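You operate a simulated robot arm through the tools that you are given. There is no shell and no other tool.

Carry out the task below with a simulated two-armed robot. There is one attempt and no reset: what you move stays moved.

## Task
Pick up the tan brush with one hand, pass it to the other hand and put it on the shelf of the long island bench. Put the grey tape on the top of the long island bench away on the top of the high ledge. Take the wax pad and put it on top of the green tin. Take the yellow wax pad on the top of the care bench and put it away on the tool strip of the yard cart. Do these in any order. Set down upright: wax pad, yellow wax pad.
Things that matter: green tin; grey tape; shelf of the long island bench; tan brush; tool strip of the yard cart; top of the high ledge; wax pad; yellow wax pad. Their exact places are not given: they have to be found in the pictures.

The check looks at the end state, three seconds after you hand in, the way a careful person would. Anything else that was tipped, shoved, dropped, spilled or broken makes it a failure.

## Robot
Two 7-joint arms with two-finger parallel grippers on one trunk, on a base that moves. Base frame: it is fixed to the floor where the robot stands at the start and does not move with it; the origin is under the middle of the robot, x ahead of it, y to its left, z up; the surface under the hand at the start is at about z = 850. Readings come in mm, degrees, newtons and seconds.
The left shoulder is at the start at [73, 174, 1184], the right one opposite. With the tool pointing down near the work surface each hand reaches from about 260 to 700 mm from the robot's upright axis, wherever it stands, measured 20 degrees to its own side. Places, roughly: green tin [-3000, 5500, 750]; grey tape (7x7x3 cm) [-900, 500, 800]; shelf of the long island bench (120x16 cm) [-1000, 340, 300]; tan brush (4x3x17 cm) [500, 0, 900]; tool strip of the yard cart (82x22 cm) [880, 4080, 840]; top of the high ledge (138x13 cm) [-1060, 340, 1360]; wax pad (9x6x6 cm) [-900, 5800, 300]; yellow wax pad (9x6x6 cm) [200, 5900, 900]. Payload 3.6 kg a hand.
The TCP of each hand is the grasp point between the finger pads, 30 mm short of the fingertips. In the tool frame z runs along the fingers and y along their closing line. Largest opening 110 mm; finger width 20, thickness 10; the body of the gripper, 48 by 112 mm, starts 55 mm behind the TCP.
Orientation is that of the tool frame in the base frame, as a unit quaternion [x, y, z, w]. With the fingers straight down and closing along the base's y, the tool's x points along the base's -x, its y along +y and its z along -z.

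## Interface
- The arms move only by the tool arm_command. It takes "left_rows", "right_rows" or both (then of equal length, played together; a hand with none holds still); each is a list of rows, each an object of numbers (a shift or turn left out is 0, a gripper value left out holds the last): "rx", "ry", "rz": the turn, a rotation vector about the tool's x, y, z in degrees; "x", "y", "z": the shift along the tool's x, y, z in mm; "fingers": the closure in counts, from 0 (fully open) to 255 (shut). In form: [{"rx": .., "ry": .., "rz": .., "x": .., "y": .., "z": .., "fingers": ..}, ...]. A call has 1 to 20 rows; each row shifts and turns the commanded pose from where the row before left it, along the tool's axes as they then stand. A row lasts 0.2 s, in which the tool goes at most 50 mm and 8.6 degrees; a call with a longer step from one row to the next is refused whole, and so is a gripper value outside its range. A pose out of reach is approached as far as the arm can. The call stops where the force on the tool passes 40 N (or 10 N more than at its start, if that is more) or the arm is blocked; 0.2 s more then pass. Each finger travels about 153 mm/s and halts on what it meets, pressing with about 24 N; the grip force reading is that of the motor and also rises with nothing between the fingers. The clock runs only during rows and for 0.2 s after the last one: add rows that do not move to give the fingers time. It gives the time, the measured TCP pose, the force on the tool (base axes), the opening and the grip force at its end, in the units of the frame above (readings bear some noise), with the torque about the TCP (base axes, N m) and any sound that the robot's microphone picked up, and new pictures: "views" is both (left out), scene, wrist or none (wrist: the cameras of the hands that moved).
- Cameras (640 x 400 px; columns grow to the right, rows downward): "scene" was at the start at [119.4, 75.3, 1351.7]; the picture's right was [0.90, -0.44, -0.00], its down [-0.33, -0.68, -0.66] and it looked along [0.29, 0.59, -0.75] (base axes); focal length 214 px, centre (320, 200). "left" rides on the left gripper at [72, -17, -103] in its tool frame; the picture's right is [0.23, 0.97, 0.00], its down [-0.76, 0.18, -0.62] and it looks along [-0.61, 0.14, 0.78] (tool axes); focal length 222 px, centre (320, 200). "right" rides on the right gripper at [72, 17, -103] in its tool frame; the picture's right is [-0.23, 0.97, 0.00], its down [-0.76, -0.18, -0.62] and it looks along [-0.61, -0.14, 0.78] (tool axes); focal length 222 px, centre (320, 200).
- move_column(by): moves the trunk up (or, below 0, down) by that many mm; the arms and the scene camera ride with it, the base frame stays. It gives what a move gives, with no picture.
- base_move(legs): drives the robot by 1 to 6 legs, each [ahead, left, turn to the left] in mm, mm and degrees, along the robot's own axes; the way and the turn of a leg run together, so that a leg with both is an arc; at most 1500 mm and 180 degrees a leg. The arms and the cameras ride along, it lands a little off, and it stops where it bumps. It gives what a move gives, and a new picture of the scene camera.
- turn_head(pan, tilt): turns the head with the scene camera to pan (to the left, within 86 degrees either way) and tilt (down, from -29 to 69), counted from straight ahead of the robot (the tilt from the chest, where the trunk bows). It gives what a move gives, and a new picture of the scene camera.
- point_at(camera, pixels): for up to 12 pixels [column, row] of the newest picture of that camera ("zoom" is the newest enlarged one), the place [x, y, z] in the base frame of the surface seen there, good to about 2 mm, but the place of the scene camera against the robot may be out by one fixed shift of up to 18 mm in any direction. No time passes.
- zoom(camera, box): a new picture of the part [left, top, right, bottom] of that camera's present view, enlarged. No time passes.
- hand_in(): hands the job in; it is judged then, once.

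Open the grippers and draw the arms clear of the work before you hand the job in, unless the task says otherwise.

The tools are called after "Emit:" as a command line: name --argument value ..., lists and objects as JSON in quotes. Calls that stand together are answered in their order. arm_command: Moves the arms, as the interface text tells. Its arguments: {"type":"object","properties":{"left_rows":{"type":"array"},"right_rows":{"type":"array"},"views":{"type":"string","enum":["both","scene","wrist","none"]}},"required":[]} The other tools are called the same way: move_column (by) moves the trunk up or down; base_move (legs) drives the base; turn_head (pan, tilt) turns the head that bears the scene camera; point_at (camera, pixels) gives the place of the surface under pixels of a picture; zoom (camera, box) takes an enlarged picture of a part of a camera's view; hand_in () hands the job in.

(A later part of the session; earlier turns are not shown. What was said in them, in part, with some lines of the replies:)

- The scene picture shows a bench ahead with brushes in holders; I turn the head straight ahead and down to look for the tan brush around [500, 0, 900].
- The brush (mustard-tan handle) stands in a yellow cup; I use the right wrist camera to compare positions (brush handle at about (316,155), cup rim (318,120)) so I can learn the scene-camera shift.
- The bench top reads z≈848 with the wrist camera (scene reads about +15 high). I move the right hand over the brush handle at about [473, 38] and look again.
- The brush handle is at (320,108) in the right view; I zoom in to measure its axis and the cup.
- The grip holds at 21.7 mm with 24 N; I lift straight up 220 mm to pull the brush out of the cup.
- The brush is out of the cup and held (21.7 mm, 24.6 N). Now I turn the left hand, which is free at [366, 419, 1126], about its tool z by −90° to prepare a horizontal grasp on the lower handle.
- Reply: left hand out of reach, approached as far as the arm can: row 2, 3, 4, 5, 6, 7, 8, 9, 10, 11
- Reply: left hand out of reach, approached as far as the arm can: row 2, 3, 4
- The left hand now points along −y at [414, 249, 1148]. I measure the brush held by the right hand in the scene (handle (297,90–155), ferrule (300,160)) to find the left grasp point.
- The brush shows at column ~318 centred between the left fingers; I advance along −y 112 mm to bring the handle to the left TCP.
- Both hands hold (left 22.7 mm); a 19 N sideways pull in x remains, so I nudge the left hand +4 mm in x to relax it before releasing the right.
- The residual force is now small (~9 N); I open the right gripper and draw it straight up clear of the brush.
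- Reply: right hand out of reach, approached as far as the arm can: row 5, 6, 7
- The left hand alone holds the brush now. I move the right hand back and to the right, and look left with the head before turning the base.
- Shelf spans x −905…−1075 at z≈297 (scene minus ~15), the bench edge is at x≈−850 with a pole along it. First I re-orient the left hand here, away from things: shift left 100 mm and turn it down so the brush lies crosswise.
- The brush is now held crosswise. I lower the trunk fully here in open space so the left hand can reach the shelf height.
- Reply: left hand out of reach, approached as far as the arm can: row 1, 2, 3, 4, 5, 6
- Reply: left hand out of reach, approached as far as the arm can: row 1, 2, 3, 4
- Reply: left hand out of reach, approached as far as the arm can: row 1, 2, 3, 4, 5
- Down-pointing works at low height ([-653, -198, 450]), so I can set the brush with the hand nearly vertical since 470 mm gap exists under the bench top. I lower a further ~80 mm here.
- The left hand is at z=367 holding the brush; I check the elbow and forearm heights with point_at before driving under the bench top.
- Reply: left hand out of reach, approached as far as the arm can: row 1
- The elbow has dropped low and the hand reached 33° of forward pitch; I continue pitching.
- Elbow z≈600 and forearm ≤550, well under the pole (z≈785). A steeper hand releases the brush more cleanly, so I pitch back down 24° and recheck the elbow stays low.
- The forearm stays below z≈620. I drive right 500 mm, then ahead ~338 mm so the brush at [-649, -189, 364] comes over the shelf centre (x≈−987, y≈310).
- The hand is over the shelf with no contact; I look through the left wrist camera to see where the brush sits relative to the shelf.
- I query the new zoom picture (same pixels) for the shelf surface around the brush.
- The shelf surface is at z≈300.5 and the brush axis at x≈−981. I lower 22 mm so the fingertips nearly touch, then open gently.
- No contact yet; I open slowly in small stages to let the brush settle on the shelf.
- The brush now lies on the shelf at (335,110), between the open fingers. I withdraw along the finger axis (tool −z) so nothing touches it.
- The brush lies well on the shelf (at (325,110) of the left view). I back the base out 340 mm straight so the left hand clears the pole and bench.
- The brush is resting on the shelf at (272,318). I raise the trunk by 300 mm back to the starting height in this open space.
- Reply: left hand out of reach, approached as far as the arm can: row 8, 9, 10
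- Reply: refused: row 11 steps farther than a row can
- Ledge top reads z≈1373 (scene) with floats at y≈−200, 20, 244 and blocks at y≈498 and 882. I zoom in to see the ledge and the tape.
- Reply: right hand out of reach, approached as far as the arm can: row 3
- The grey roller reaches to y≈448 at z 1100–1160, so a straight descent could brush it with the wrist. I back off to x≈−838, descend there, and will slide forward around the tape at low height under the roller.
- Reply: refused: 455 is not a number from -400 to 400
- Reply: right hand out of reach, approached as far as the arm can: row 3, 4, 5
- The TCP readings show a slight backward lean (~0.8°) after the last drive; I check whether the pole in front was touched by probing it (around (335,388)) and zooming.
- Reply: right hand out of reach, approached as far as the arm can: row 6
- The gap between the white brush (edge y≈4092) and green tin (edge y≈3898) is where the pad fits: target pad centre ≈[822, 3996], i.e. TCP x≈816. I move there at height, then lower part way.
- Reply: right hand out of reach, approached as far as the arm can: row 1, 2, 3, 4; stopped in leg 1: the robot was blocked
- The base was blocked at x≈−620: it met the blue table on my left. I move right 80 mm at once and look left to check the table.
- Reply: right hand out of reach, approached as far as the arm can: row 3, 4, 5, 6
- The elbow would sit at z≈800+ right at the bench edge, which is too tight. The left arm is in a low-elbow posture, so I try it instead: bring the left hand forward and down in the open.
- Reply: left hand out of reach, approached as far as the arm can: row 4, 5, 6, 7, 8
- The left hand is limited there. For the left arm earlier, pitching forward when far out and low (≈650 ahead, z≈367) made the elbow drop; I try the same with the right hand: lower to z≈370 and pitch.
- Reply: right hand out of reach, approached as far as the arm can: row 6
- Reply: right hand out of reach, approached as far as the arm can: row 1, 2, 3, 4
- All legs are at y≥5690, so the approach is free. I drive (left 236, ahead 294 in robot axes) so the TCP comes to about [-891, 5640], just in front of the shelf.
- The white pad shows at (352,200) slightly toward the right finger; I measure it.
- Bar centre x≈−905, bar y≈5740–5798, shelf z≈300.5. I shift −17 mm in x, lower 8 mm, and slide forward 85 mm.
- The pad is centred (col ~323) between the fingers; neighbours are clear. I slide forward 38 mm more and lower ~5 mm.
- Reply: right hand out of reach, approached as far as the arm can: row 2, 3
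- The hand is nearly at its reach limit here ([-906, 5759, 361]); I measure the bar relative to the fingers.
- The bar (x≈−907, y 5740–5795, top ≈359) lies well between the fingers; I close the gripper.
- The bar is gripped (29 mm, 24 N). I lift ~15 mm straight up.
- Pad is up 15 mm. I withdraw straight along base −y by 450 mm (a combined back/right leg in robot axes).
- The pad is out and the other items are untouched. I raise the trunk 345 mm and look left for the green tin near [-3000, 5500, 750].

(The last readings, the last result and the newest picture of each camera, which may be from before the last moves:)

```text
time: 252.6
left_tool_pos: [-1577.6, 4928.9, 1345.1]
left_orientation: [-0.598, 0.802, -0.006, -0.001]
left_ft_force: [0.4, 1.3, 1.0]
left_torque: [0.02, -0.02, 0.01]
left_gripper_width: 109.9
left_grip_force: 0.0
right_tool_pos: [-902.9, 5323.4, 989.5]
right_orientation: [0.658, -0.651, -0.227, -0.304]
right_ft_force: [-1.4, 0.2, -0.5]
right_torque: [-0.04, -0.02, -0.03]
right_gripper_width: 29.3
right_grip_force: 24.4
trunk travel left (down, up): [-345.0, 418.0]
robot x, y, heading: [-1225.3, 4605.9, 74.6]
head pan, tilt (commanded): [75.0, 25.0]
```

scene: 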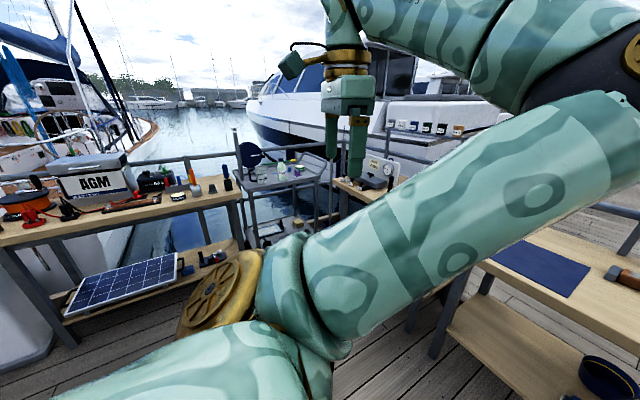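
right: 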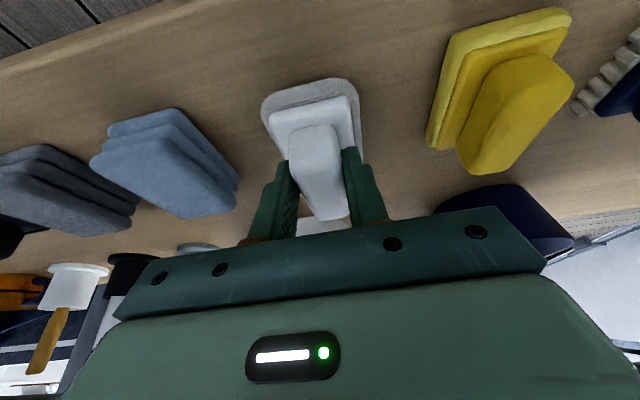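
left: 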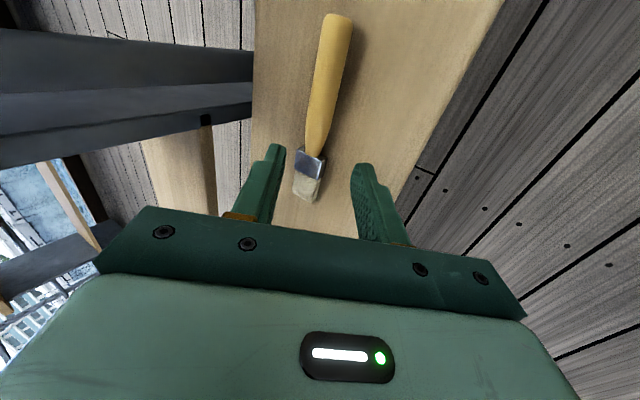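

The right hand rose and pitched more during the trunk move but still holds the pad (29 mm). I zoom on the grey cart at (280,175) to look for the green tin.

Emit:
zoom --camera "scene" --box '[220, 130, 340, 240]'

Emit:
zoom --camera "right" --box '[0, 0, 640, 400]'

Emit:
point_at --camera "scene" --pixels '[[281, 165], [298, 170], [260, 172], [255, 183], [310, 180], [245, 185], [160, 205], [200, 260], [370, 183], [270, 235]]'

```text
3.64 times, centred on (280, 185) of scene
```

zoom: 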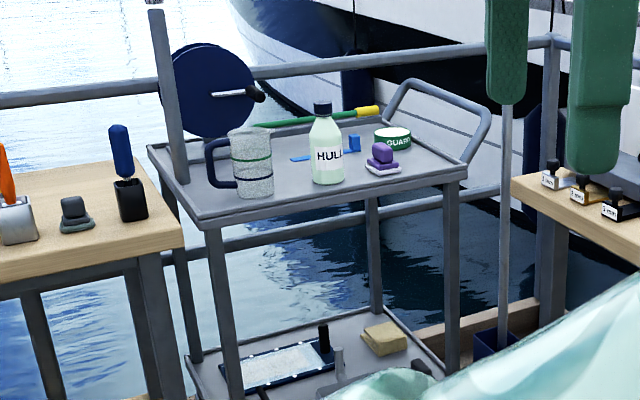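

```text
1.00 times, centred on (320, 200) of right (not enlarged: the box is as wide or as high as the picture)
```

zoom: 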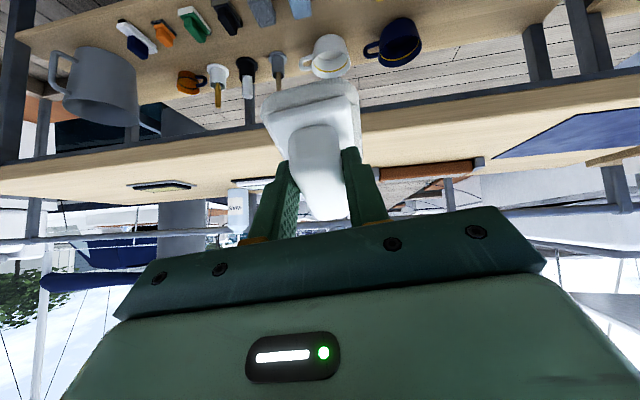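

```text
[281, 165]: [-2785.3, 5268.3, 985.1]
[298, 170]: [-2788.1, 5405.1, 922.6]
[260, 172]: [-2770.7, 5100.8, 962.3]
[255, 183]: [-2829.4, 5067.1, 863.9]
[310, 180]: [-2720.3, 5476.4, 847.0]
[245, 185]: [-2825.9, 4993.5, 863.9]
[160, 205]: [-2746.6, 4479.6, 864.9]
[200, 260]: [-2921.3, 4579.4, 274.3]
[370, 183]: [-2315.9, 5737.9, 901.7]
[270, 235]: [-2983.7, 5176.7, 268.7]
```

The green tin ("GUARD", white lid) stands on the grey cart next to a purple pad, around [-2850, 5420]. First I retract the right hand 250 mm toward the robot and undo the extra pitch so the pad hangs level.

Emit:
arm_command --right_rows '[{"x": 28.3, "y": 9.7, "z": -29}, {"x": 28.3, "y": 9.7, "z": -29}, {"x": 28.3, "y": 9.7, "z": -29}, {"x": 28.3, "y": 9.7, "z": -29}, {"x": 28.3, "y": 9.7, "z": -29}, {"x": 28.3, "y": 9.7, "z": -29}, {"ry": 7.5}, {"ry": 7.5}, {"ry": 7.5}, {}]' --views "wrist"

```text
time: 254.8
left_tool_pos: [-1576.6, 4928.2, 1345.3]
left_orientation: [-0.598, 0.802, -0.005, -0.002]
left_ft_force: [-0.1, -0.5, 0.0]
left_torque: [0.01, -0.01, 0.02]
left_gripper_width: 110.0
left_grip_force: 0.0
right_tool_pos: [-970.5, 5080.0, 990.5]
right_orientation: [-0.689, 0.697, 0.093, 0.172]
right_ft_force: [-0.5, 0.2, -1.7]
right_torque: [-0.04, 0.0, 0.01]
right_gripper_width: 29.1
right_grip_force: 24.0
trunk travel left (down, up): [-345.0, 418.0]
robot x, y, heading: [-1224.3, 4607.8, 74.4]
head pan, tilt (commanded): [75.0, 25.0]
```

right: 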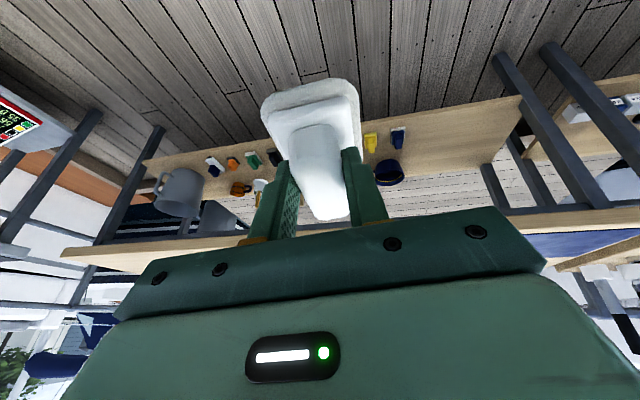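

The pad sits unchanged in the grip. I level the last 6.6° of sideways tilt, then drive into the open area toward (-1700, 4900).

Emit:
arm_command --right_rows '[{"rx": -6.6}, {}]' --views "none"

Emit:
base_move --legs '[[153, 0, 0], [0, 537, 0]]'

```text
time: 255.4
left_tool_pos: [-1577.3, 4928.1, 1343.7]
left_orientation: [-0.597, 0.802, -0.006, -0.002]
left_ft_force: [0.0, 0.1, -0.3]
left_torque: [0.04, -0.02, 0.0]
left_gripper_width: 109.9
left_grip_force: 0.1
right_tool_pos: [-973.2, 5080.5, 990.0]
right_orientation: [0.698, -0.691, -0.134, -0.132]
right_ft_force: [0.2, 0.5, -1.4]
right_torque: [-0.05, 0.01, 0.03]
right_gripper_width: 29.7
right_grip_force: 23.9
trunk travel left (down, up): [-345.0, 418.0]
robot x, y, heading: [-1218.2, 4611.8, 74.5]
head pan, tilt (commanded): [75.0, 25.0]
```

```text
time: 259.5
left_tool_pos: [-2060.4, 5210.4, 1343.4]
left_orientation: [-0.604, 0.797, -0.005, -0.002]
left_ft_force: [-0.5, 0.0, -0.1]
left_torque: [0.0, -0.01, 0.04]
left_gripper_width: 110.0
left_grip_force: 0.1
right_tool_pos: [-1456.1, 5372.7, 990.4]
right_orientation: [0.704, -0.685, -0.134, -0.131]
right_ft_force: [0.1, -0.3, -0.4]
right_torque: [-0.06, 0.01, 0.02]
right_gripper_width: 29.5
right_grip_force: 23.9
trunk travel left (down, up): [-345.0, 418.0]
robot x, y, heading: [-1698.4, 4893.7, 75.6]
head pan, tilt (commanded): [75.0, 25.0]
```

scene: 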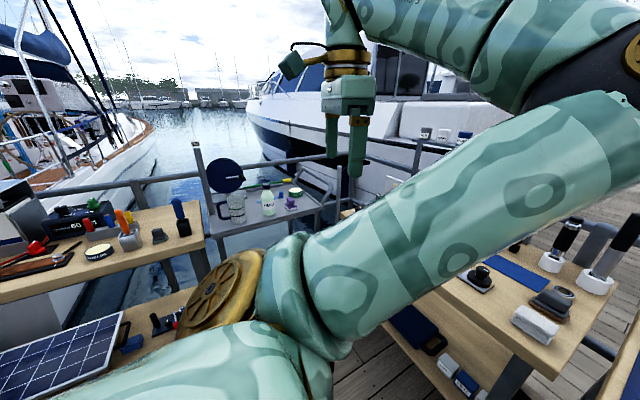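

I turn left ~104° in place to face −x toward the grey cart.

Emit:
base_move --legs '[[0, 0, 104.4]]'

Emit:
turn_head --pan -10 --tilt 25

```text
time: 264.3
left_tool_pos: [-1907.2, 4462.2, 1344.1]
left_orientation: [1.0, -0.002, 0.005, -0.004]
left_ft_force: [0.4, 0.5, -0.5]
left_torque: [0.0, 0.0, 0.02]
left_gripper_width: 109.9
left_grip_force: 0.0
right_tool_pos: [-2224.6, 5001.8, 990.1]
right_orientation: [0.972, 0.144, -0.186, 0.028]
right_ft_force: [-0.7, 0.3, -1.1]
right_torque: [-0.02, 0.0, -0.01]
right_gripper_width: 29.2
right_grip_force: 24.4
trunk travel left (down, up): [-345.0, 418.0]
robot x, y, heading: [-1700.9, 4895.9, -179.3]
head pan, tilt (commanded): [75.0, 25.0]
```

scene: 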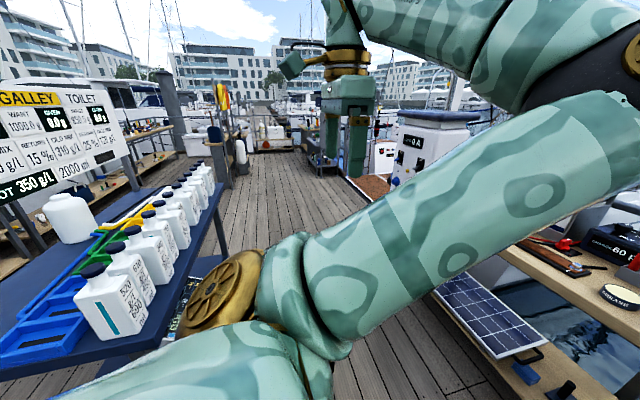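

```text
time: 265.9
left_tool_pos: [-1907.9, 4461.7, 1344.9]
left_orientation: [1.0, -0.003, 0.004, -0.004]
left_ft_force: [-0.4, 0.5, 0.5]
left_torque: [0.03, 0.03, -0.01]
left_gripper_width: 110.0
left_grip_force: 0.0
right_tool_pos: [-2225.6, 5003.2, 990.4]
right_orientation: [0.972, 0.144, -0.185, 0.028]
right_ft_force: [0.4, 0.9, 0.2]
right_torque: [0.04, -0.04, -0.02]
right_gripper_width: 29.4
right_grip_force: 23.7
trunk travel left (down, up): [-345.0, 418.0]
robot x, y, heading: [-1696.6, 4896.9, -179.2]
head pan, tilt (commanded): [-10.0, 25.0]
```

scene: 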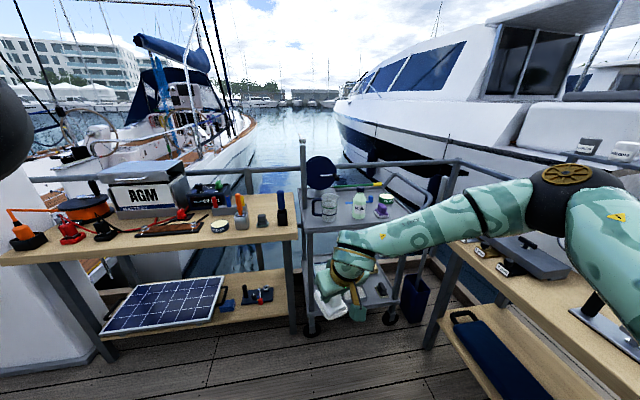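

The blue table's bottles all stand. The cart with the tin is ahead at (355,215); I zoom in and measure.

Emit:
zoom --camera "scene" --box '[290, 150, 450, 260]'

Emit:
point_at --camera "scene" --pixels '[[384, 198], [385, 205], [379, 210], [360, 205], [330, 205], [345, 218], [310, 228], [400, 210], [405, 190], [430, 225], [280, 240], [225, 227]]'

```text
3.64 times, centred on (370, 205) of scene
```

zoom: 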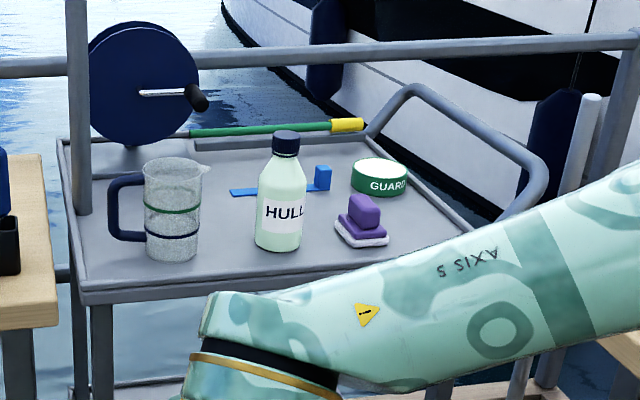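

```text
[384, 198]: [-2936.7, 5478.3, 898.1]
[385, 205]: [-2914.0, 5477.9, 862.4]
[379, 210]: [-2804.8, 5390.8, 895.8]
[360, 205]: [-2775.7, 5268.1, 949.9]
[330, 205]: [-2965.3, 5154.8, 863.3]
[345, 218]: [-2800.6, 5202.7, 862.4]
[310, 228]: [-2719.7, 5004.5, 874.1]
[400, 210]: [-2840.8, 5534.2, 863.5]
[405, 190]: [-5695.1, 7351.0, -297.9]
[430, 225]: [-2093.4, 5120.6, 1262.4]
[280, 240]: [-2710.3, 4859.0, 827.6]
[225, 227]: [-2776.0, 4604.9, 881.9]
```

Tin top centre ≈[-2937, 5478], top z≈883 (corrected); the cart's front edge is at x≈−2715. I raise the hand 50 mm and drive to about (-2200, 5320).

Emit:
arm_command --right_rows '[{"x": -9.2, "z": -23.3}, {"x": -9.2, "z": -23.3}, {}]' --views "none"

Emit:
base_move --legs '[[400, 0, -0.8], [0, -425, 0], [100, 0, 0]]'

Emit:
turn_head --pan -5 --tilt 35

```text
time: 266.7
left_tool_pos: [-1909.0, 4463.1, 1343.6]
left_orientation: [1.0, -0.002, 0.004, -0.003]
left_ft_force: [-0.4, 0.2, 0.3]
left_torque: [-0.02, -0.01, 0.02]
left_gripper_width: 110.1
left_grip_force: 0.1
right_tool_pos: [-2225.8, 5003.3, 1037.9]
right_orientation: [0.972, 0.144, -0.185, 0.027]
right_ft_force: [0.6, -0.3, -1.1]
right_torque: [-0.01, 0.0, 0.01]
right_gripper_width: 29.3
right_grip_force: 24.2
trunk travel left (down, up): [-345.0, 418.0]
robot x, y, heading: [-1701.7, 4893.3, -179.2]
head pan, tilt (commanded): [-10.0, 25.0]
```

```text
time: 272.2
left_tool_pos: [-2420.9, 4888.9, 1344.4]
left_orientation: [1.0, -0.018, 0.004, -0.003]
left_ft_force: [-0.4, 0.6, -0.3]
left_torque: [-0.02, -0.05, 0.01]
left_gripper_width: 110.0
left_grip_force: 0.1
right_tool_pos: [-2721.5, 5441.0, 1037.6]
right_orientation: [0.974, 0.13, -0.185, 0.025]
right_ft_force: [-0.7, -0.1, -0.7]
right_torque: [-0.01, -0.02, 0.04]
right_gripper_width: 29.3
right_grip_force: 24.7
trunk travel left (down, up): [-345.0, 418.0]
robot x, y, heading: [-2197.5, 5317.4, 179.3]
head pan, tilt (commanded): [-10.0, 25.0]
```

scene: 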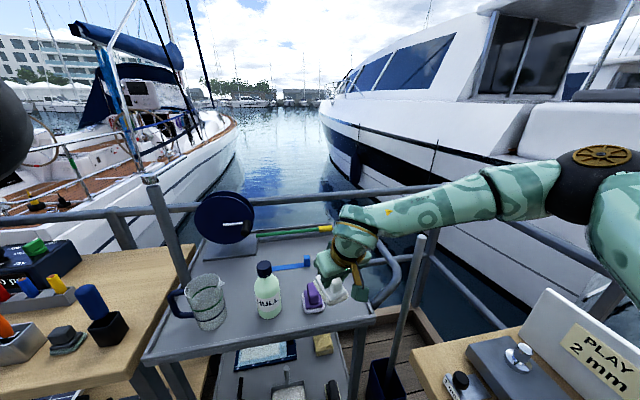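

```text
time: 272.9
left_tool_pos: [-2419.0, 4889.2, 1345.2]
left_orientation: [1.0, -0.019, 0.005, -0.004]
left_ft_force: [0.2, -0.8, -0.2]
left_torque: [0.0, 0.0, 0.02]
left_gripper_width: 110.0
left_grip_force: 0.0
right_tool_pos: [-2721.0, 5440.0, 1038.6]
right_orientation: [0.974, 0.129, -0.186, 0.025]
right_ft_force: [0.3, -1.0, -0.4]
right_torque: [0.0, -0.03, 0.0]
right_gripper_width: 29.2
right_grip_force: 24.0
trunk travel left (down, up): [-345.0, 418.0]
robot x, y, heading: [-2193.8, 5319.5, 179.2]
head pan, tilt (commanded): [-5.0, 35.0]
```

scene: 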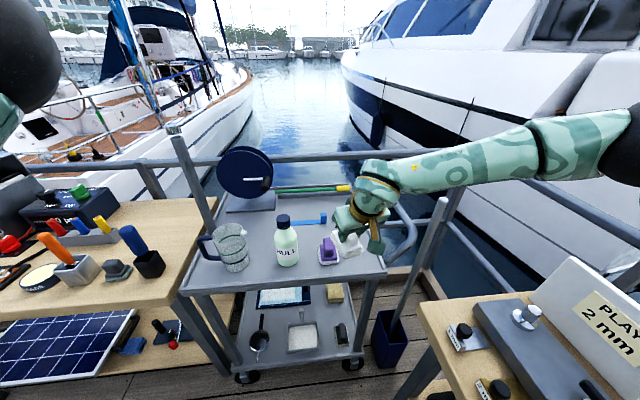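

The tin is hidden behind the hand in the scene view; I look through the right wrist camera.

Emit:
zoom --camera "right" --box '[0, 0, 640, 400]'

Emit:
zoom --camera "scene" --box '[270, 160, 440, 290]'

```text
1.00 times, centred on (320, 200) of right (not enlarged: the box is as wide or as high as the picture)
```

zoom: 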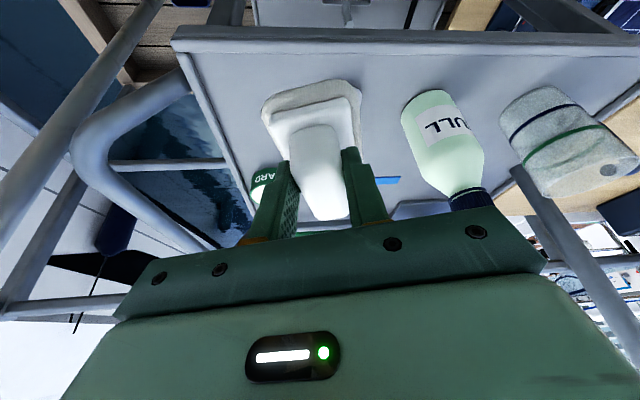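

```text
3.08 times, centred on (355, 225) of scene
```

zoom: 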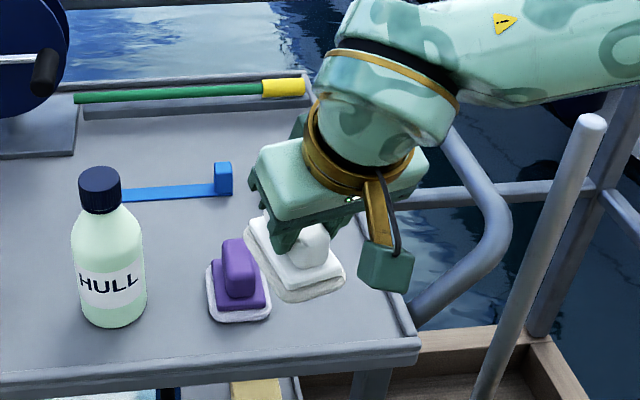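

I check the leaning pole on the right and the cart's handle loop, since the right arm passes near them, and also the tin and purple pad.

Emit:
point_at --camera "scene" --pixels '[[443, 202], [430, 240], [410, 290], [395, 330], [412, 232], [405, 258], [395, 215], [330, 240], [375, 243], [368, 195], [420, 180], [560, 140]]'

Emit:
zoom --camera "right" --box '[60, 60, 420, 280]'

```text
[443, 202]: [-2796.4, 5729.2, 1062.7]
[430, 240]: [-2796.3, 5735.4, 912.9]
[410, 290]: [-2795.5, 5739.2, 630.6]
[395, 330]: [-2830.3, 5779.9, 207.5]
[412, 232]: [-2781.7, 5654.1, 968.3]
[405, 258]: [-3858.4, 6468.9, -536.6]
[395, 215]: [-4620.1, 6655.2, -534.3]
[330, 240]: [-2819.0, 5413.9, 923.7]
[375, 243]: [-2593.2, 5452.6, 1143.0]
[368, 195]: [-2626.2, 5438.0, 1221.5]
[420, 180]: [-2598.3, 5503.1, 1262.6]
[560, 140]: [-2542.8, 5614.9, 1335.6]
```

```text
1.78 times, centred on (240, 170) of right
```

zoom: 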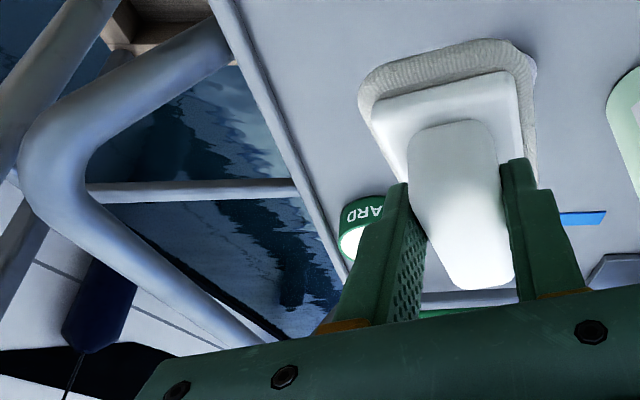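

The pole (top z≈1048 at y≈5730) and loop (z≤955) are clear of the arm's path. I drive 42 mm right and 110 mm ahead, then view the tin again.

Emit:
base_move --legs '[[0, -45, 0.7], [110, 0, 0]]'

Emit:
zoom --camera "right" --box '[60, 40, 420, 265]'

```text
time: 274.6
left_tool_pos: [-2525.7, 4930.9, 1345.0]
left_orientation: [1.0, -0.012, 0.004, -0.003]
left_ft_force: [-0.7, -0.3, 0.4]
left_torque: [0.06, 0.0, 0.0]
left_gripper_width: 110.1
left_grip_force: 0.1
right_tool_pos: [-2834.7, 5478.5, 1036.8]
right_orientation: [0.973, 0.136, -0.186, 0.026]
right_ft_force: [-0.6, -0.1, -1.4]
right_torque: [0.01, -0.08, 0.02]
right_gripper_width: 29.3
right_grip_force: 23.6
trunk travel left (down, up): [-345.0, 418.0]
robot x, y, heading: [-2308.9, 5359.7, 179.9]
head pan, tilt (commanded): [-5.0, 35.0]
```

scene: 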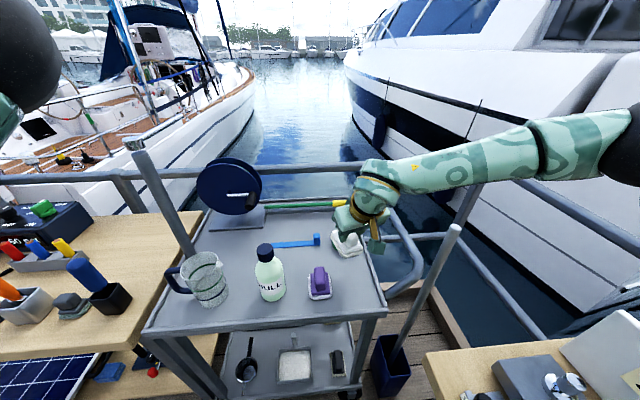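

```text
1.78 times, centred on (240, 152) of right
```

zoom: 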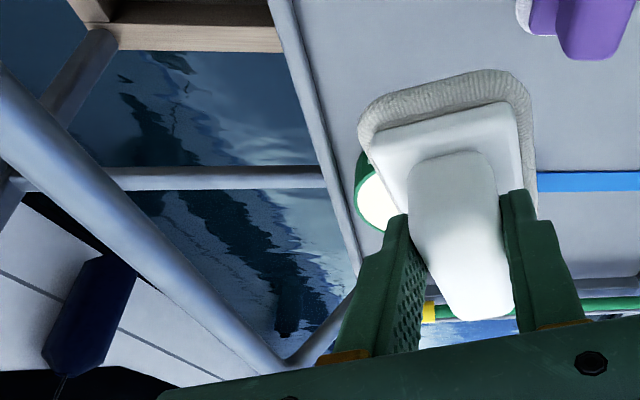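

Part of the tin's rim shows left of the pad at zoom (365,190). I probe the tin, the pad's underside and the cart's edge.

Emit:
point_at --camera "zoom" --pixels '[[378, 205], [372, 222], [366, 172], [359, 195], [345, 240], [300, 60], [560, 180], [450, 180], [380, 130], [500, 85], [436, 310], [350, 300]]'

```text
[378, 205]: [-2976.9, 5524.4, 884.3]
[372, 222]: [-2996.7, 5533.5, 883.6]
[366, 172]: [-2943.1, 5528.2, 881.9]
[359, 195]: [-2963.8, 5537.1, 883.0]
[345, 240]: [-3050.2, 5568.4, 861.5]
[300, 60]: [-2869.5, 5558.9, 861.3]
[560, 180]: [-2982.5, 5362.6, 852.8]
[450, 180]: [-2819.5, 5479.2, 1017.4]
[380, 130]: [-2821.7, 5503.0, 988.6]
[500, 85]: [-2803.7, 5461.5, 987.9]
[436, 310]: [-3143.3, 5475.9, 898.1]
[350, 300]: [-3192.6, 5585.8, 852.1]
```

Rim points suggest the tin's centre is near [-2960, 5487] but the pad hides most of it. I shift the hand 110 mm to the robot's left at this height to see the tin freely.

Emit:
arm_command --right_rows '[{"y": 37}, {"y": 37}, {"y": 36}, {}]' --views "both"

```text
time: 275.6
left_tool_pos: [-2524.0, 4932.4, 1345.1]
left_orientation: [1.0, -0.012, 0.004, -0.003]
left_ft_force: [-0.6, -0.3, 0.4]
left_torque: [0.0, -0.01, -0.01]
left_gripper_width: 110.2
left_grip_force: 0.1
right_tool_pos: [-2803.1, 5372.2, 1036.9]
right_orientation: [0.973, 0.136, -0.185, 0.027]
right_ft_force: [-0.4, 0.6, -1.0]
right_torque: [0.0, -0.05, 0.02]
right_gripper_width: 29.1
right_grip_force: 24.3
trunk travel left (down, up): [-345.0, 418.0]
robot x, y, heading: [-2309.4, 5358.4, 179.9]
head pan, tilt (commanded): [-5.0, 35.0]
```

scene: 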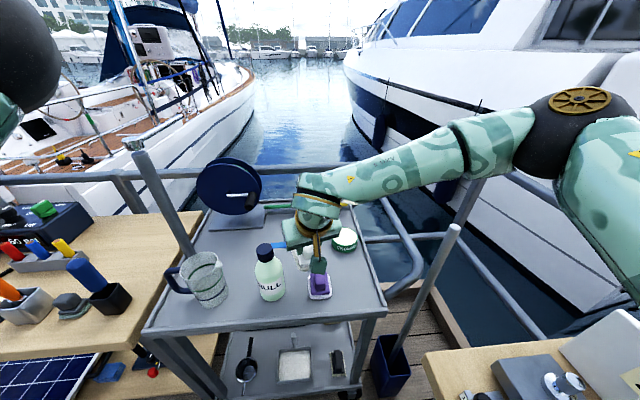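
right: 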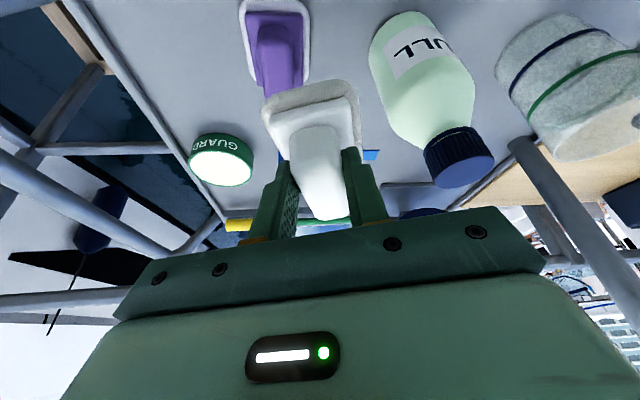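

The tin is now fully visible at (221,162) in the wrist view; I zoom and measure its rim.

Emit:
zoom --camera "right" --box '[170, 115, 280, 200]'

Emit:
point_at --camera "right" --pixels '[[221, 165], [193, 165], [250, 167], [221, 148], [221, 183], [200, 155], [240, 155], [205, 180], [240, 180], [221, 138]]'

```text
4.71 times, centred on (225, 158) of right
```

zoom: 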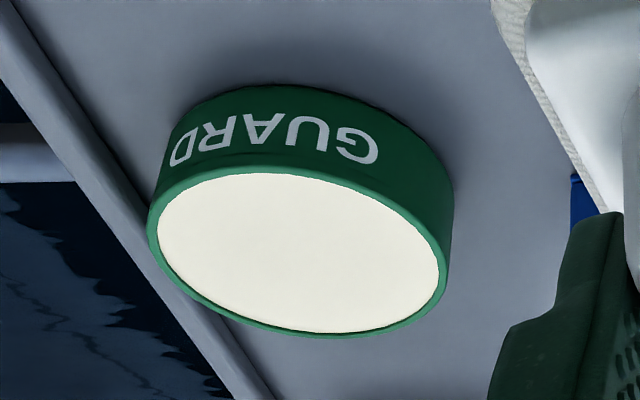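

```text
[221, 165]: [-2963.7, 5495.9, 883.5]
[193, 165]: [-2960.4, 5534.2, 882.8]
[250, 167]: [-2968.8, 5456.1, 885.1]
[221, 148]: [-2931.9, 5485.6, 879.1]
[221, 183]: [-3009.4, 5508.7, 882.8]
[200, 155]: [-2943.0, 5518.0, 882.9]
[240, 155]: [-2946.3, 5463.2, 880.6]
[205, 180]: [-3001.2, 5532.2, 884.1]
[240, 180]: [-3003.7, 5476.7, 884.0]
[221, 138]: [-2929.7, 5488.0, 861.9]
```

Tin centre ≈[-2973, 5498], lid z≈884, radius ≈42. Target TCP ≈[-2960, 5502] (pad centre ~14 mm ahead of the TCP). I move the hand right 130 mm and drive 100 mm ahead.

Emit:
arm_command --right_rows '[{"x": 11, "y": -41.7, "z": -4.5}, {"x": 11, "y": -41.7, "z": -4.5}, {"x": 11, "y": -41.7, "z": -4.5}, {}]' --views "none"

Emit:
base_move --legs '[[100, 0, 0]]'

```text
time: 276.6
left_tool_pos: [-2524.5, 4931.3, 1344.2]
left_orientation: [1.0, -0.011, 0.004, -0.003]
left_ft_force: [0.5, -0.1, -0.4]
left_torque: [0.0, 0.03, -0.02]
left_gripper_width: 110.1
left_grip_force: 0.1
right_tool_pos: [-2803.7, 5500.8, 1039.3]
right_orientation: [0.973, 0.136, -0.185, 0.027]
right_ft_force: [0.1, -0.1, -0.4]
right_torque: [0.05, -0.02, -0.03]
right_gripper_width: 29.4
right_grip_force: 24.0
trunk travel left (down, up): [-345.0, 418.0]
robot x, y, heading: [-2306.6, 5362.2, 179.6]
head pan, tilt (commanded): [-5.0, 35.0]
```

```text
time: 277.7
left_tool_pos: [-2625.2, 4933.2, 1344.4]
left_orientation: [1.0, -0.011, 0.004, -0.003]
left_ft_force: [0.0, 0.1, -0.5]
left_torque: [-0.02, 0.0, -0.02]
left_gripper_width: 110.1
left_grip_force: 0.0
right_tool_pos: [-2906.3, 5500.8, 1037.9]
right_orientation: [0.973, 0.136, -0.185, 0.026]
right_ft_force: [0.3, -0.1, -0.9]
right_torque: [-0.01, -0.03, 0.01]
right_gripper_width: 29.4
right_grip_force: 24.2
trunk travel left (down, up): [-345.0, 418.0]
robot x, y, heading: [-2408.1, 5361.2, 179.9]
head pan, tilt (commanded): [-5.0, 35.0]
```

scene: 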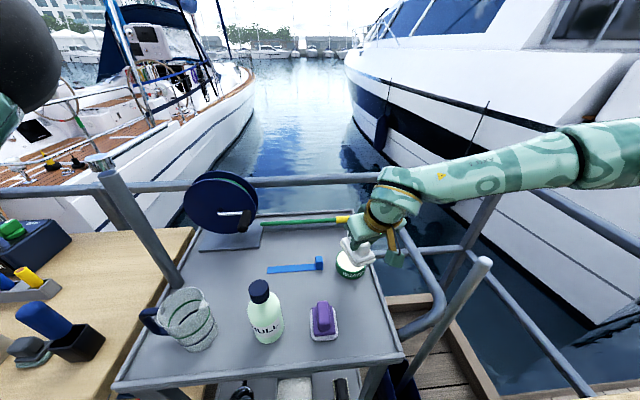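

The tin (350,268) is just below/behind the pad in the scene. I advance the last ~53 mm and lower 60 mm.

Emit:
arm_command --right_rows '[{"x": -23.7, "y": -7.9, "z": 9.35}, {"x": -23.7, "y": -7.9, "z": 9.35}, {"x": 11, "z": 27.9}, {"x": 11, "z": 27.9}, {}]' --views "both"

```text
time: 278.9
left_tool_pos: [-2624.8, 4932.0, 1345.5]
left_orientation: [1.0, -0.012, 0.003, -0.003]
left_ft_force: [-0.5, -0.3, -0.5]
left_torque: [0.01, 0.04, -0.01]
left_gripper_width: 110.1
left_grip_force: 0.0
right_tool_pos: [-2955.3, 5501.9, 978.8]
right_orientation: [0.973, 0.135, -0.186, 0.025]
right_ft_force: [1.1, 0.5, 0.2]
right_torque: [0.0, 0.01, 0.0]
right_gripper_width: 29.8
right_grip_force: 23.7
trunk travel left (down, up): [-345.0, 418.0]
robot x, y, heading: [-2409.7, 5360.1, 179.7]
head pan, tilt (commanded): [-5.0, 35.0]
```

scene: 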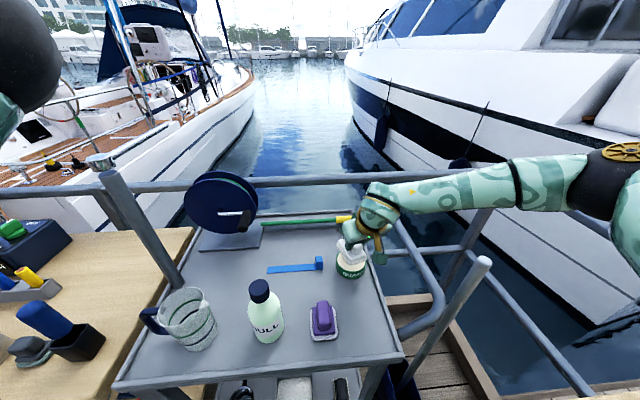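
right: 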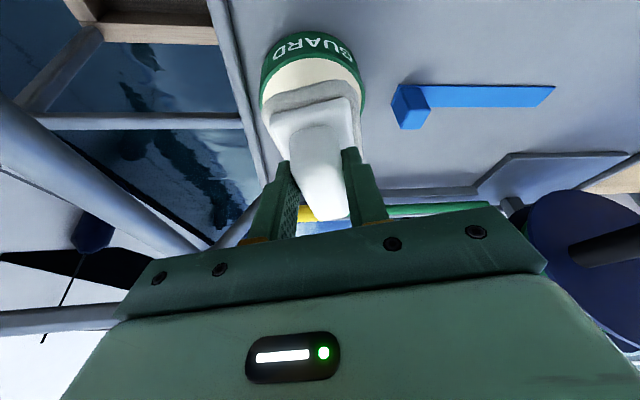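

The pad hovers over the tin. I probe tin rim and pad edge points to compare their centres.

Emit:
point_at --camera "right" --pixels '[[266, 80], [361, 78], [312, 70], [290, 75], [340, 72], [275, 110], [355, 100], [312, 98], [270, 135], [360, 130], [312, 45]]'

Emit:
zoom --camera "right" --box '[240, 20, 390, 160]'

```text
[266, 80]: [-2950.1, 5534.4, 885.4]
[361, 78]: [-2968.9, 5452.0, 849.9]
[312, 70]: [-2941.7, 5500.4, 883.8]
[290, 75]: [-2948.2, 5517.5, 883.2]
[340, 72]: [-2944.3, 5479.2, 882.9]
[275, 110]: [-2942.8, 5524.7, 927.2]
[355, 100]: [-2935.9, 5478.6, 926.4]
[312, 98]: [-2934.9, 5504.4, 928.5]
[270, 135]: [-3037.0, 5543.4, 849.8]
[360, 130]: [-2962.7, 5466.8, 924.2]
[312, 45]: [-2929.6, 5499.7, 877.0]
```

```text
2.86 times, centred on (315, 90) of right
```

zoom: 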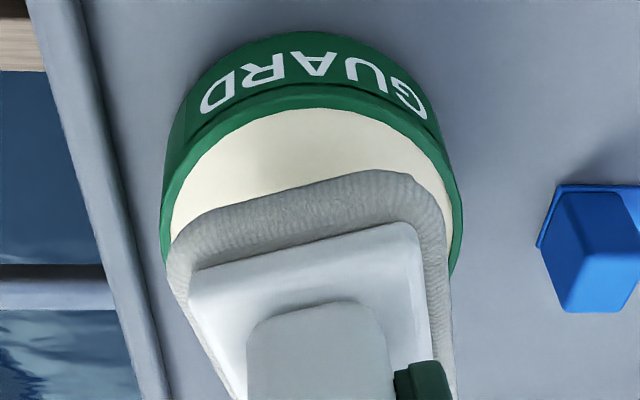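

Pad centre (~[-2971, 5498]) matches the tin centre (~[-2973, 5498]). I lower 28 mm, then feel for contact.

Emit:
arm_command --right_rows '[{"x": 5.1, "z": 13}, {"x": 3.3, "z": 8.4}, {"x": 1.8, "z": 4.6}, {}]' --views "both"

```text
time: 279.9
left_tool_pos: [-2624.9, 4932.5, 1343.3]
left_orientation: [1.0, -0.012, 0.004, -0.004]
left_ft_force: [-0.1, -0.7, 0.4]
left_torque: [0.01, 0.02, 0.02]
left_gripper_width: 110.1
left_grip_force: 0.1
right_tool_pos: [-2958.3, 5501.7, 950.3]
right_orientation: [0.973, 0.136, -0.185, 0.026]
right_ft_force: [0.5, 0.0, -0.3]
right_torque: [0.0, 0.01, 0.01]
right_gripper_width: 29.4
right_grip_force: 24.0
trunk travel left (down, up): [-345.0, 418.0]
robot x, y, heading: [-2407.5, 5360.1, 179.8]
head pan, tilt (commanded): [-5.0, 35.0]
```

scene: 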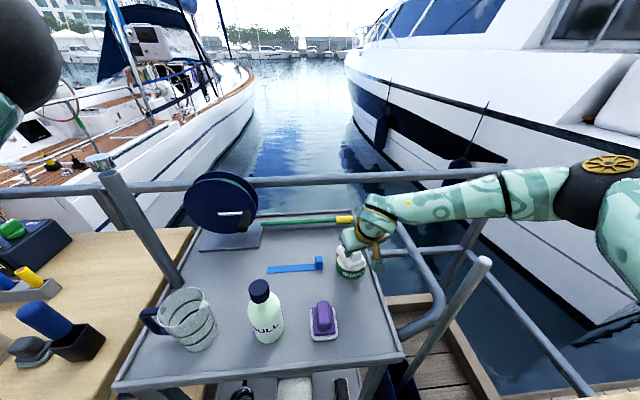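
right: 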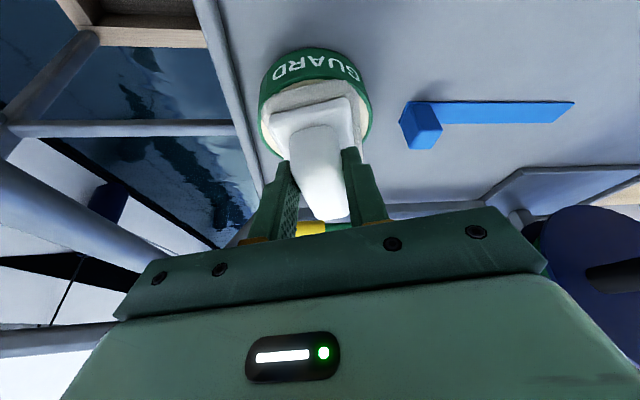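

Centred over the tin with ~5 mm to go; I lower 3.5 mm in small steps.

Emit:
arm_command --right_rows '[{"x": 0.5, "z": 1.2}, {"x": 0.4, "z": 1.1}, {"x": 0.4, "z": 1.0}, {}]' --views "none"

```text
time: 280.9
left_tool_pos: [-2623.3, 4931.9, 1344.3]
left_orientation: [1.0, -0.011, 0.004, -0.004]
left_ft_force: [0.4, 0.5, -0.8]
left_torque: [0.0, -0.04, 0.0]
left_gripper_width: 110.0
left_grip_force: 0.1
right_tool_pos: [-2959.3, 5502.3, 947.1]
right_orientation: [0.973, 0.136, -0.186, 0.026]
right_ft_force: [0.0, 0.5, -0.7]
right_torque: [0.0, -0.01, 0.02]
right_gripper_width: 29.2
right_grip_force: 24.0
trunk travel left (down, up): [-345.0, 418.0]
robot x, y, heading: [-2405.7, 5362.8, 180.1]
head pan, tilt (commanded): [-5.0, 35.0]
```

No contact yet; two more millimetres.

Emit:
arm_command --right_rows '[{"x": 0.4, "z": 0.9}, {"x": 0.4, "z": 0.9}, {}]' --views "none"

```text
time: 281.7
left_tool_pos: [-2623.1, 4931.4, 1346.2]
left_orientation: [1.0, -0.011, 0.003, -0.003]
left_ft_force: [0.1, -0.4, -0.2]
left_torque: [-0.02, 0.04, -0.01]
left_gripper_width: 109.9
left_grip_force: 0.0
right_tool_pos: [-2957.9, 5503.2, 947.3]
right_orientation: [0.972, 0.135, -0.188, 0.026]
right_ft_force: [0.2, 3.6, 16.3]
right_torque: [-0.07, 0.76, -0.13]
right_gripper_width: 29.3
right_grip_force: 23.9
trunk travel left (down, up): [-345.0, 418.0]
robot x, y, heading: [-2410.1, 5361.5, 180.0]
head pan, tilt (commanded): [-5.0, 35.0]
```

Contact (16 N) is at the far edge, so the pad is tilted ~2–3°. I pitch the hand 2° to level it and read again.

Emit:
arm_command --right_rows '[{"ry": -1}, {"ry": -1.2}, {}]' --views "wrist"

```text
time: 282.5
left_tool_pos: [-2622.6, 4930.9, 1345.0]
left_orientation: [1.0, -0.011, 0.002, -0.004]
left_ft_force: [0.1, -0.2, -0.3]
left_torque: [0.0, 0.01, -0.01]
left_gripper_width: 109.9
left_grip_force: 0.0
right_tool_pos: [-2956.2, 5502.7, 946.7]
right_orientation: [0.969, 0.136, -0.205, 0.029]
right_ft_force: [0.7, 3.7, 23.5]
right_torque: [0.23, -0.52, 0.03]
right_gripper_width: 29.5
right_grip_force: 24.4
trunk travel left (down, up): [-345.0, 418.0]
robot x, y, heading: [-2408.2, 5364.5, 180.2]
head pan, tilt (commanded): [-5.0, 35.0]
```

right: 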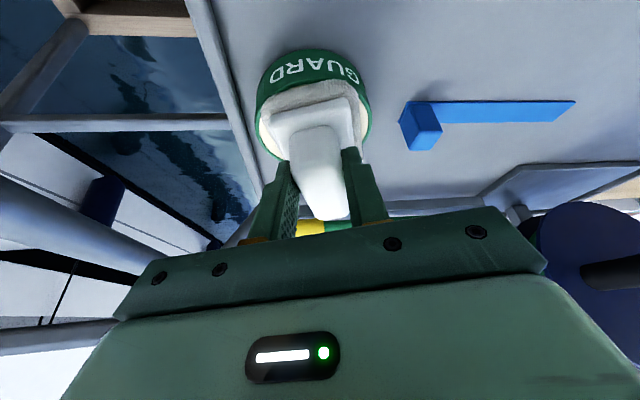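

Now the contact is spread (torque reversed), so the pad is about flat. I ease up 1 mm and open the fingers slowly.

Emit:
arm_command --right_rows '[{"x": -0.4, "z": -1.0, "ry": 0.6}, {"fingers": 180}, {"fingers": 160}, {"fingers": 140}, {"fingers": 120}, {"fingers": 110}, {}]' --views "both"

```text
time: 284.1
left_tool_pos: [-2623.9, 4932.6, 1344.5]
left_orientation: [1.0, -0.011, 0.004, -0.004]
left_ft_force: [-0.5, 0.5, 0.0]
left_torque: [0.01, -0.02, -0.02]
left_gripper_width: 109.9
left_grip_force: 0.1
right_tool_pos: [-2955.6, 5503.1, 945.8]
right_orientation: [0.97, 0.136, -0.199, 0.028]
right_ft_force: [0.1, -0.5, -0.3]
right_torque: [0.03, -0.02, 0.03]
right_gripper_width: 62.5
right_grip_force: 0.0
trunk travel left (down, up): [-345.0, 418.0]
robot x, y, heading: [-2410.9, 5360.9, 180.0]
head pan, tilt (commanded): [-5.0, 35.0]
```

scene: 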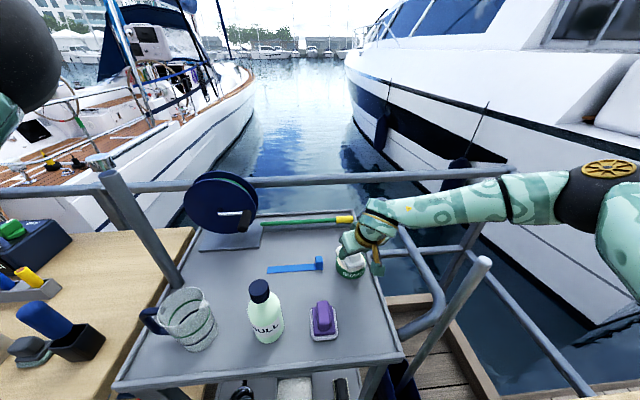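
right: 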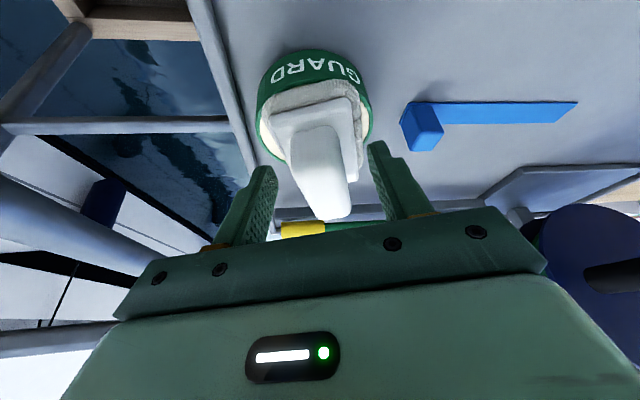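

The pad stands on the tin, fingers clear. I withdraw along the finger axis (up and back).

Emit:
arm_command --right_rows '[{"z": -15}, {"z": -25}, {"z": -35}, {"z": -40}, {"z": -40}, {}]' --views "both"

```text
time: 285.5
left_tool_pos: [-2624.6, 4932.0, 1344.8]
left_orientation: [1.0, -0.012, 0.004, -0.003]
left_ft_force: [-0.6, 0.1, -0.2]
left_torque: [0.01, -0.03, -0.04]
left_gripper_width: 110.0
left_grip_force: 0.0
right_tool_pos: [-2896.6, 5519.0, 1089.2]
right_orientation: [0.97, 0.136, -0.199, 0.028]
right_ft_force: [0.0, 0.3, 0.1]
right_torque: [0.01, -0.03, 0.01]
right_gripper_width: 62.5
right_grip_force: 0.0
trunk travel left (down, up): [-345.0, 418.0]
robot x, y, heading: [-2407.7, 5360.1, 180.0]
head pan, tilt (commanded): [-5.0, 35.0]
```

scene: 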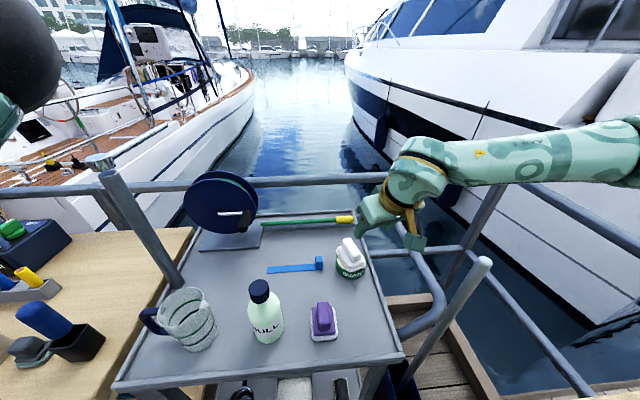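
right: 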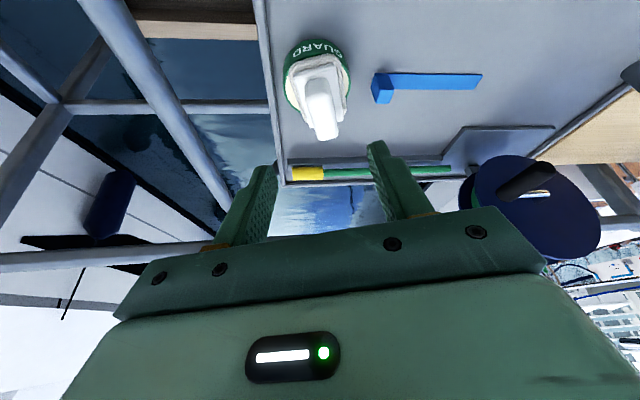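

The wax pad sits on the tin at (350,255). I zoom in from both cameras to confirm.

Emit:
zoom --camera "right" --box '[260, 20, 380, 160]'

Emit:
zoom --camera "scene" --box '[290, 210, 410, 310]'

```text
2.86 times, centred on (320, 90) of right
```

zoom: 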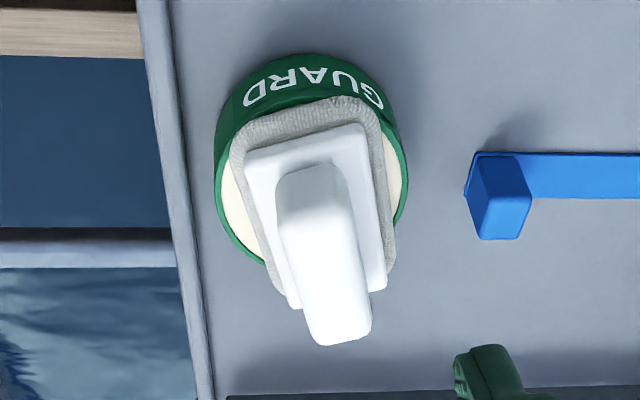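

```text
4.00 times, centred on (350, 260) of scene
```

zoom: 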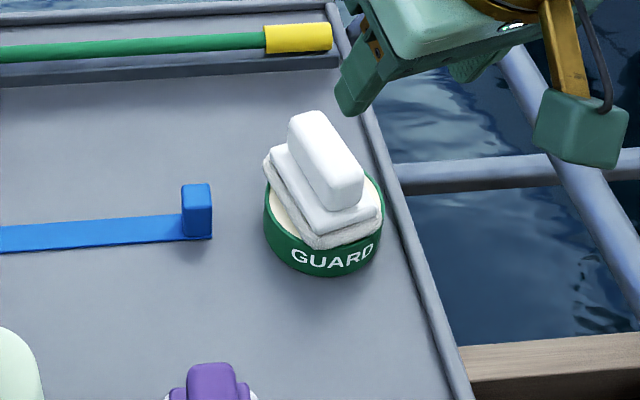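

The wax pad is upright and centred on the green tin. I back the base away 400 mm so both arms are clear of the work.

Emit:
base_move --legs '[[-400, 0, 0]]'

Emit:
arm_command --right_rows '[{"fingers": 0}, {"fingers": 0}, {"x": 30, "fingers": 0}, {"x": 30}, {}]' --views "scene"

```text
time: 288.0
left_tool_pos: [-2224.7, 4931.0, 1343.5]
left_orientation: [1.0, -0.008, 0.003, -0.004]
left_ft_force: [0.2, 0.2, 0.1]
left_torque: [0.01, -0.02, 0.0]
left_gripper_width: 110.2
left_grip_force: 0.1
right_tool_pos: [-2500.3, 5517.7, 1088.4]
right_orientation: [0.97, 0.138, -0.2, 0.028]
right_ft_force: [0.2, 0.2, -0.2]
right_torque: [-0.01, 0.0, 0.02]
right_gripper_width: 62.7
right_grip_force: 0.1
trunk travel left (down, up): [-345.0, 418.0]
robot x, y, heading: [-2010.8, 5355.7, -179.5]
head pan, tilt (commanded): [-5.0, 35.0]
```

scene: 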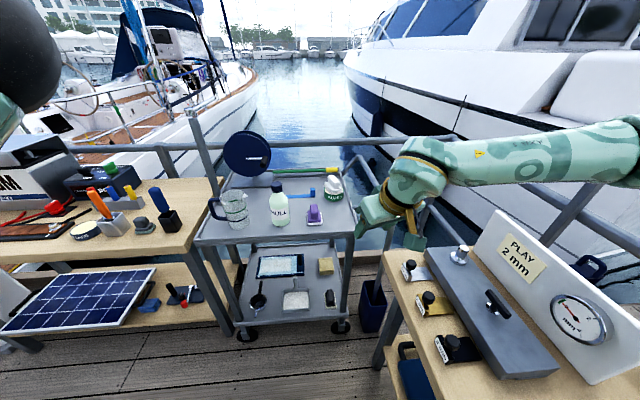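

```text
time: 289.2
left_tool_pos: [-2226.2, 4930.3, 1344.6]
left_orientation: [1.0, -0.009, 0.004, -0.004]
left_ft_force: [-0.2, 0.1, 0.1]
left_torque: [-0.01, 0.02, -0.01]
left_gripper_width: 109.8
left_grip_force: 0.0
right_tool_pos: [-2448.0, 5533.2, 1065.3]
right_orientation: [0.97, 0.138, -0.199, 0.028]
right_ft_force: [-0.1, -0.4, -0.1]
right_torque: [0.01, 0.03, 0.01]
right_gripper_width: 110.0
right_grip_force: 0.1
trunk travel left (down, up): [-345.0, 418.0]
robot x, y, heading: [-2009.0, 5359.8, -179.7]
head pan, tilt (commanded): [-5.0, 35.0]
```

scene: 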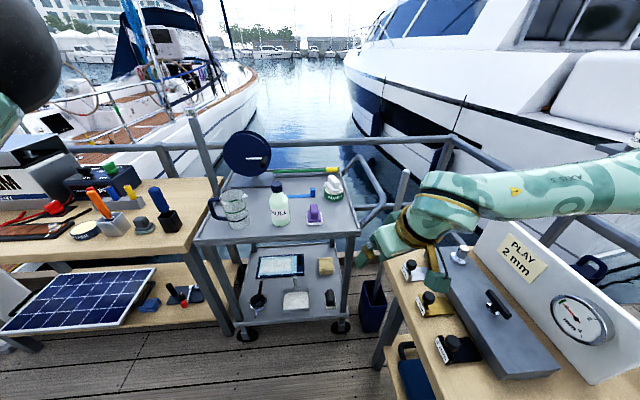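

Both grippers are open and the pad stays on the tin (333,190). I move left 250 mm so the right arm is well clear of the neighbouring bench before handing in.

Emit:
base_move --legs '[[0, 250, 0]]'

Emit:
zoom --camera "scene" --box '[200, 120, 480, 300]'

```text
time: 291.0
left_tool_pos: [-2220.0, 4680.8, 1344.3]
left_orientation: [1.0, -0.006, 0.004, -0.004]
left_ft_force: [-0.2, 0.2, -0.2]
left_torque: [0.03, 0.01, 0.0]
left_gripper_width: 110.0
left_grip_force: 0.0
right_tool_pos: [-2447.6, 5280.3, 1064.8]
right_orientation: [0.97, 0.14, -0.199, 0.029]
right_ft_force: [-0.2, -0.6, -0.3]
right_torque: [0.0, 0.0, 0.01]
right_gripper_width: 110.2
right_grip_force: 0.1
trunk travel left (down, up): [-345.0, 418.0]
robot x, y, heading: [-2012.3, 5110.5, -179.4]
head pan, tilt (commanded): [-5.0, 35.0]
```

scene: 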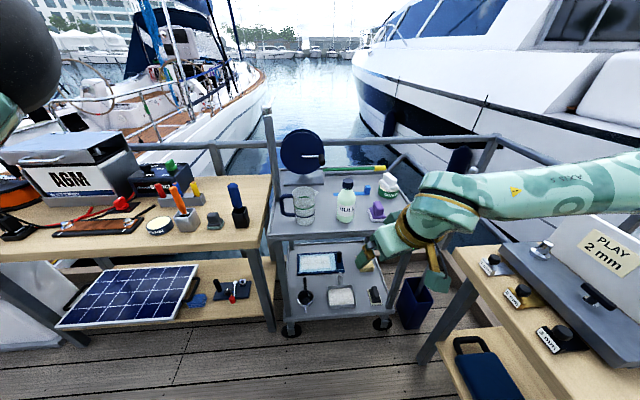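

```text
2.22 times, centred on (340, 210) of scene
```

zoom: 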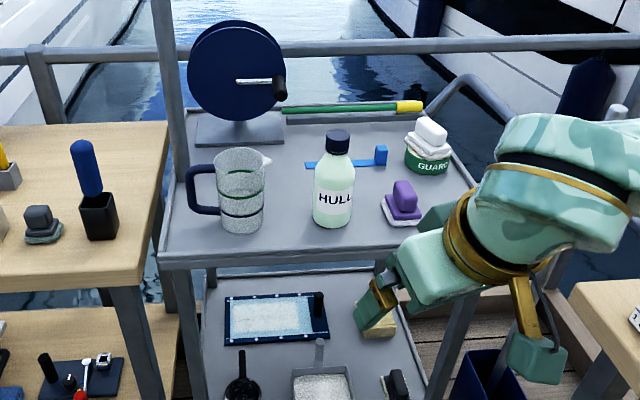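

All four jobs are done: the brush is on the island shelf, the tape is on the ledge, the yellow pad is upright on the tool strip, and the wax pad is upright on the green tin. The grippers are open and the arms are clear, so I hand in.

Emit:
hand_in

```text
The job is handed in.
```

I finished all four jobs and handed the work in. I have not been told how it was judged.

- **Tan brush:** I took it from its cup with the right hand, passed it to the left, and laid it on the shelf of the long island bench.
- **Grey tape:** It is on top of the high ledge, between the white roll and the blue roll already there.
- **Yellow wax pad:** It stands upright on the tool strip of the yard cart, in the gap between the white brush and the green-rimmed tin.
- **Wax pad:** It stands upright and centred on the green tin. The shelf held a white pad and a yellow pad of the same shape. I took the white one because its place matched the one given.

On the way to the wax pad, the base bumped the blue table and was blocked. The bottles and trays on it still stood upright in later pictures. I did not measure whether the table itself had moved.

I checked each item in a picture just after setting it down, but I did not go back to look at the brush, tape or yellow pad before handing in. Both grippers were open and the arms were clear at the end.
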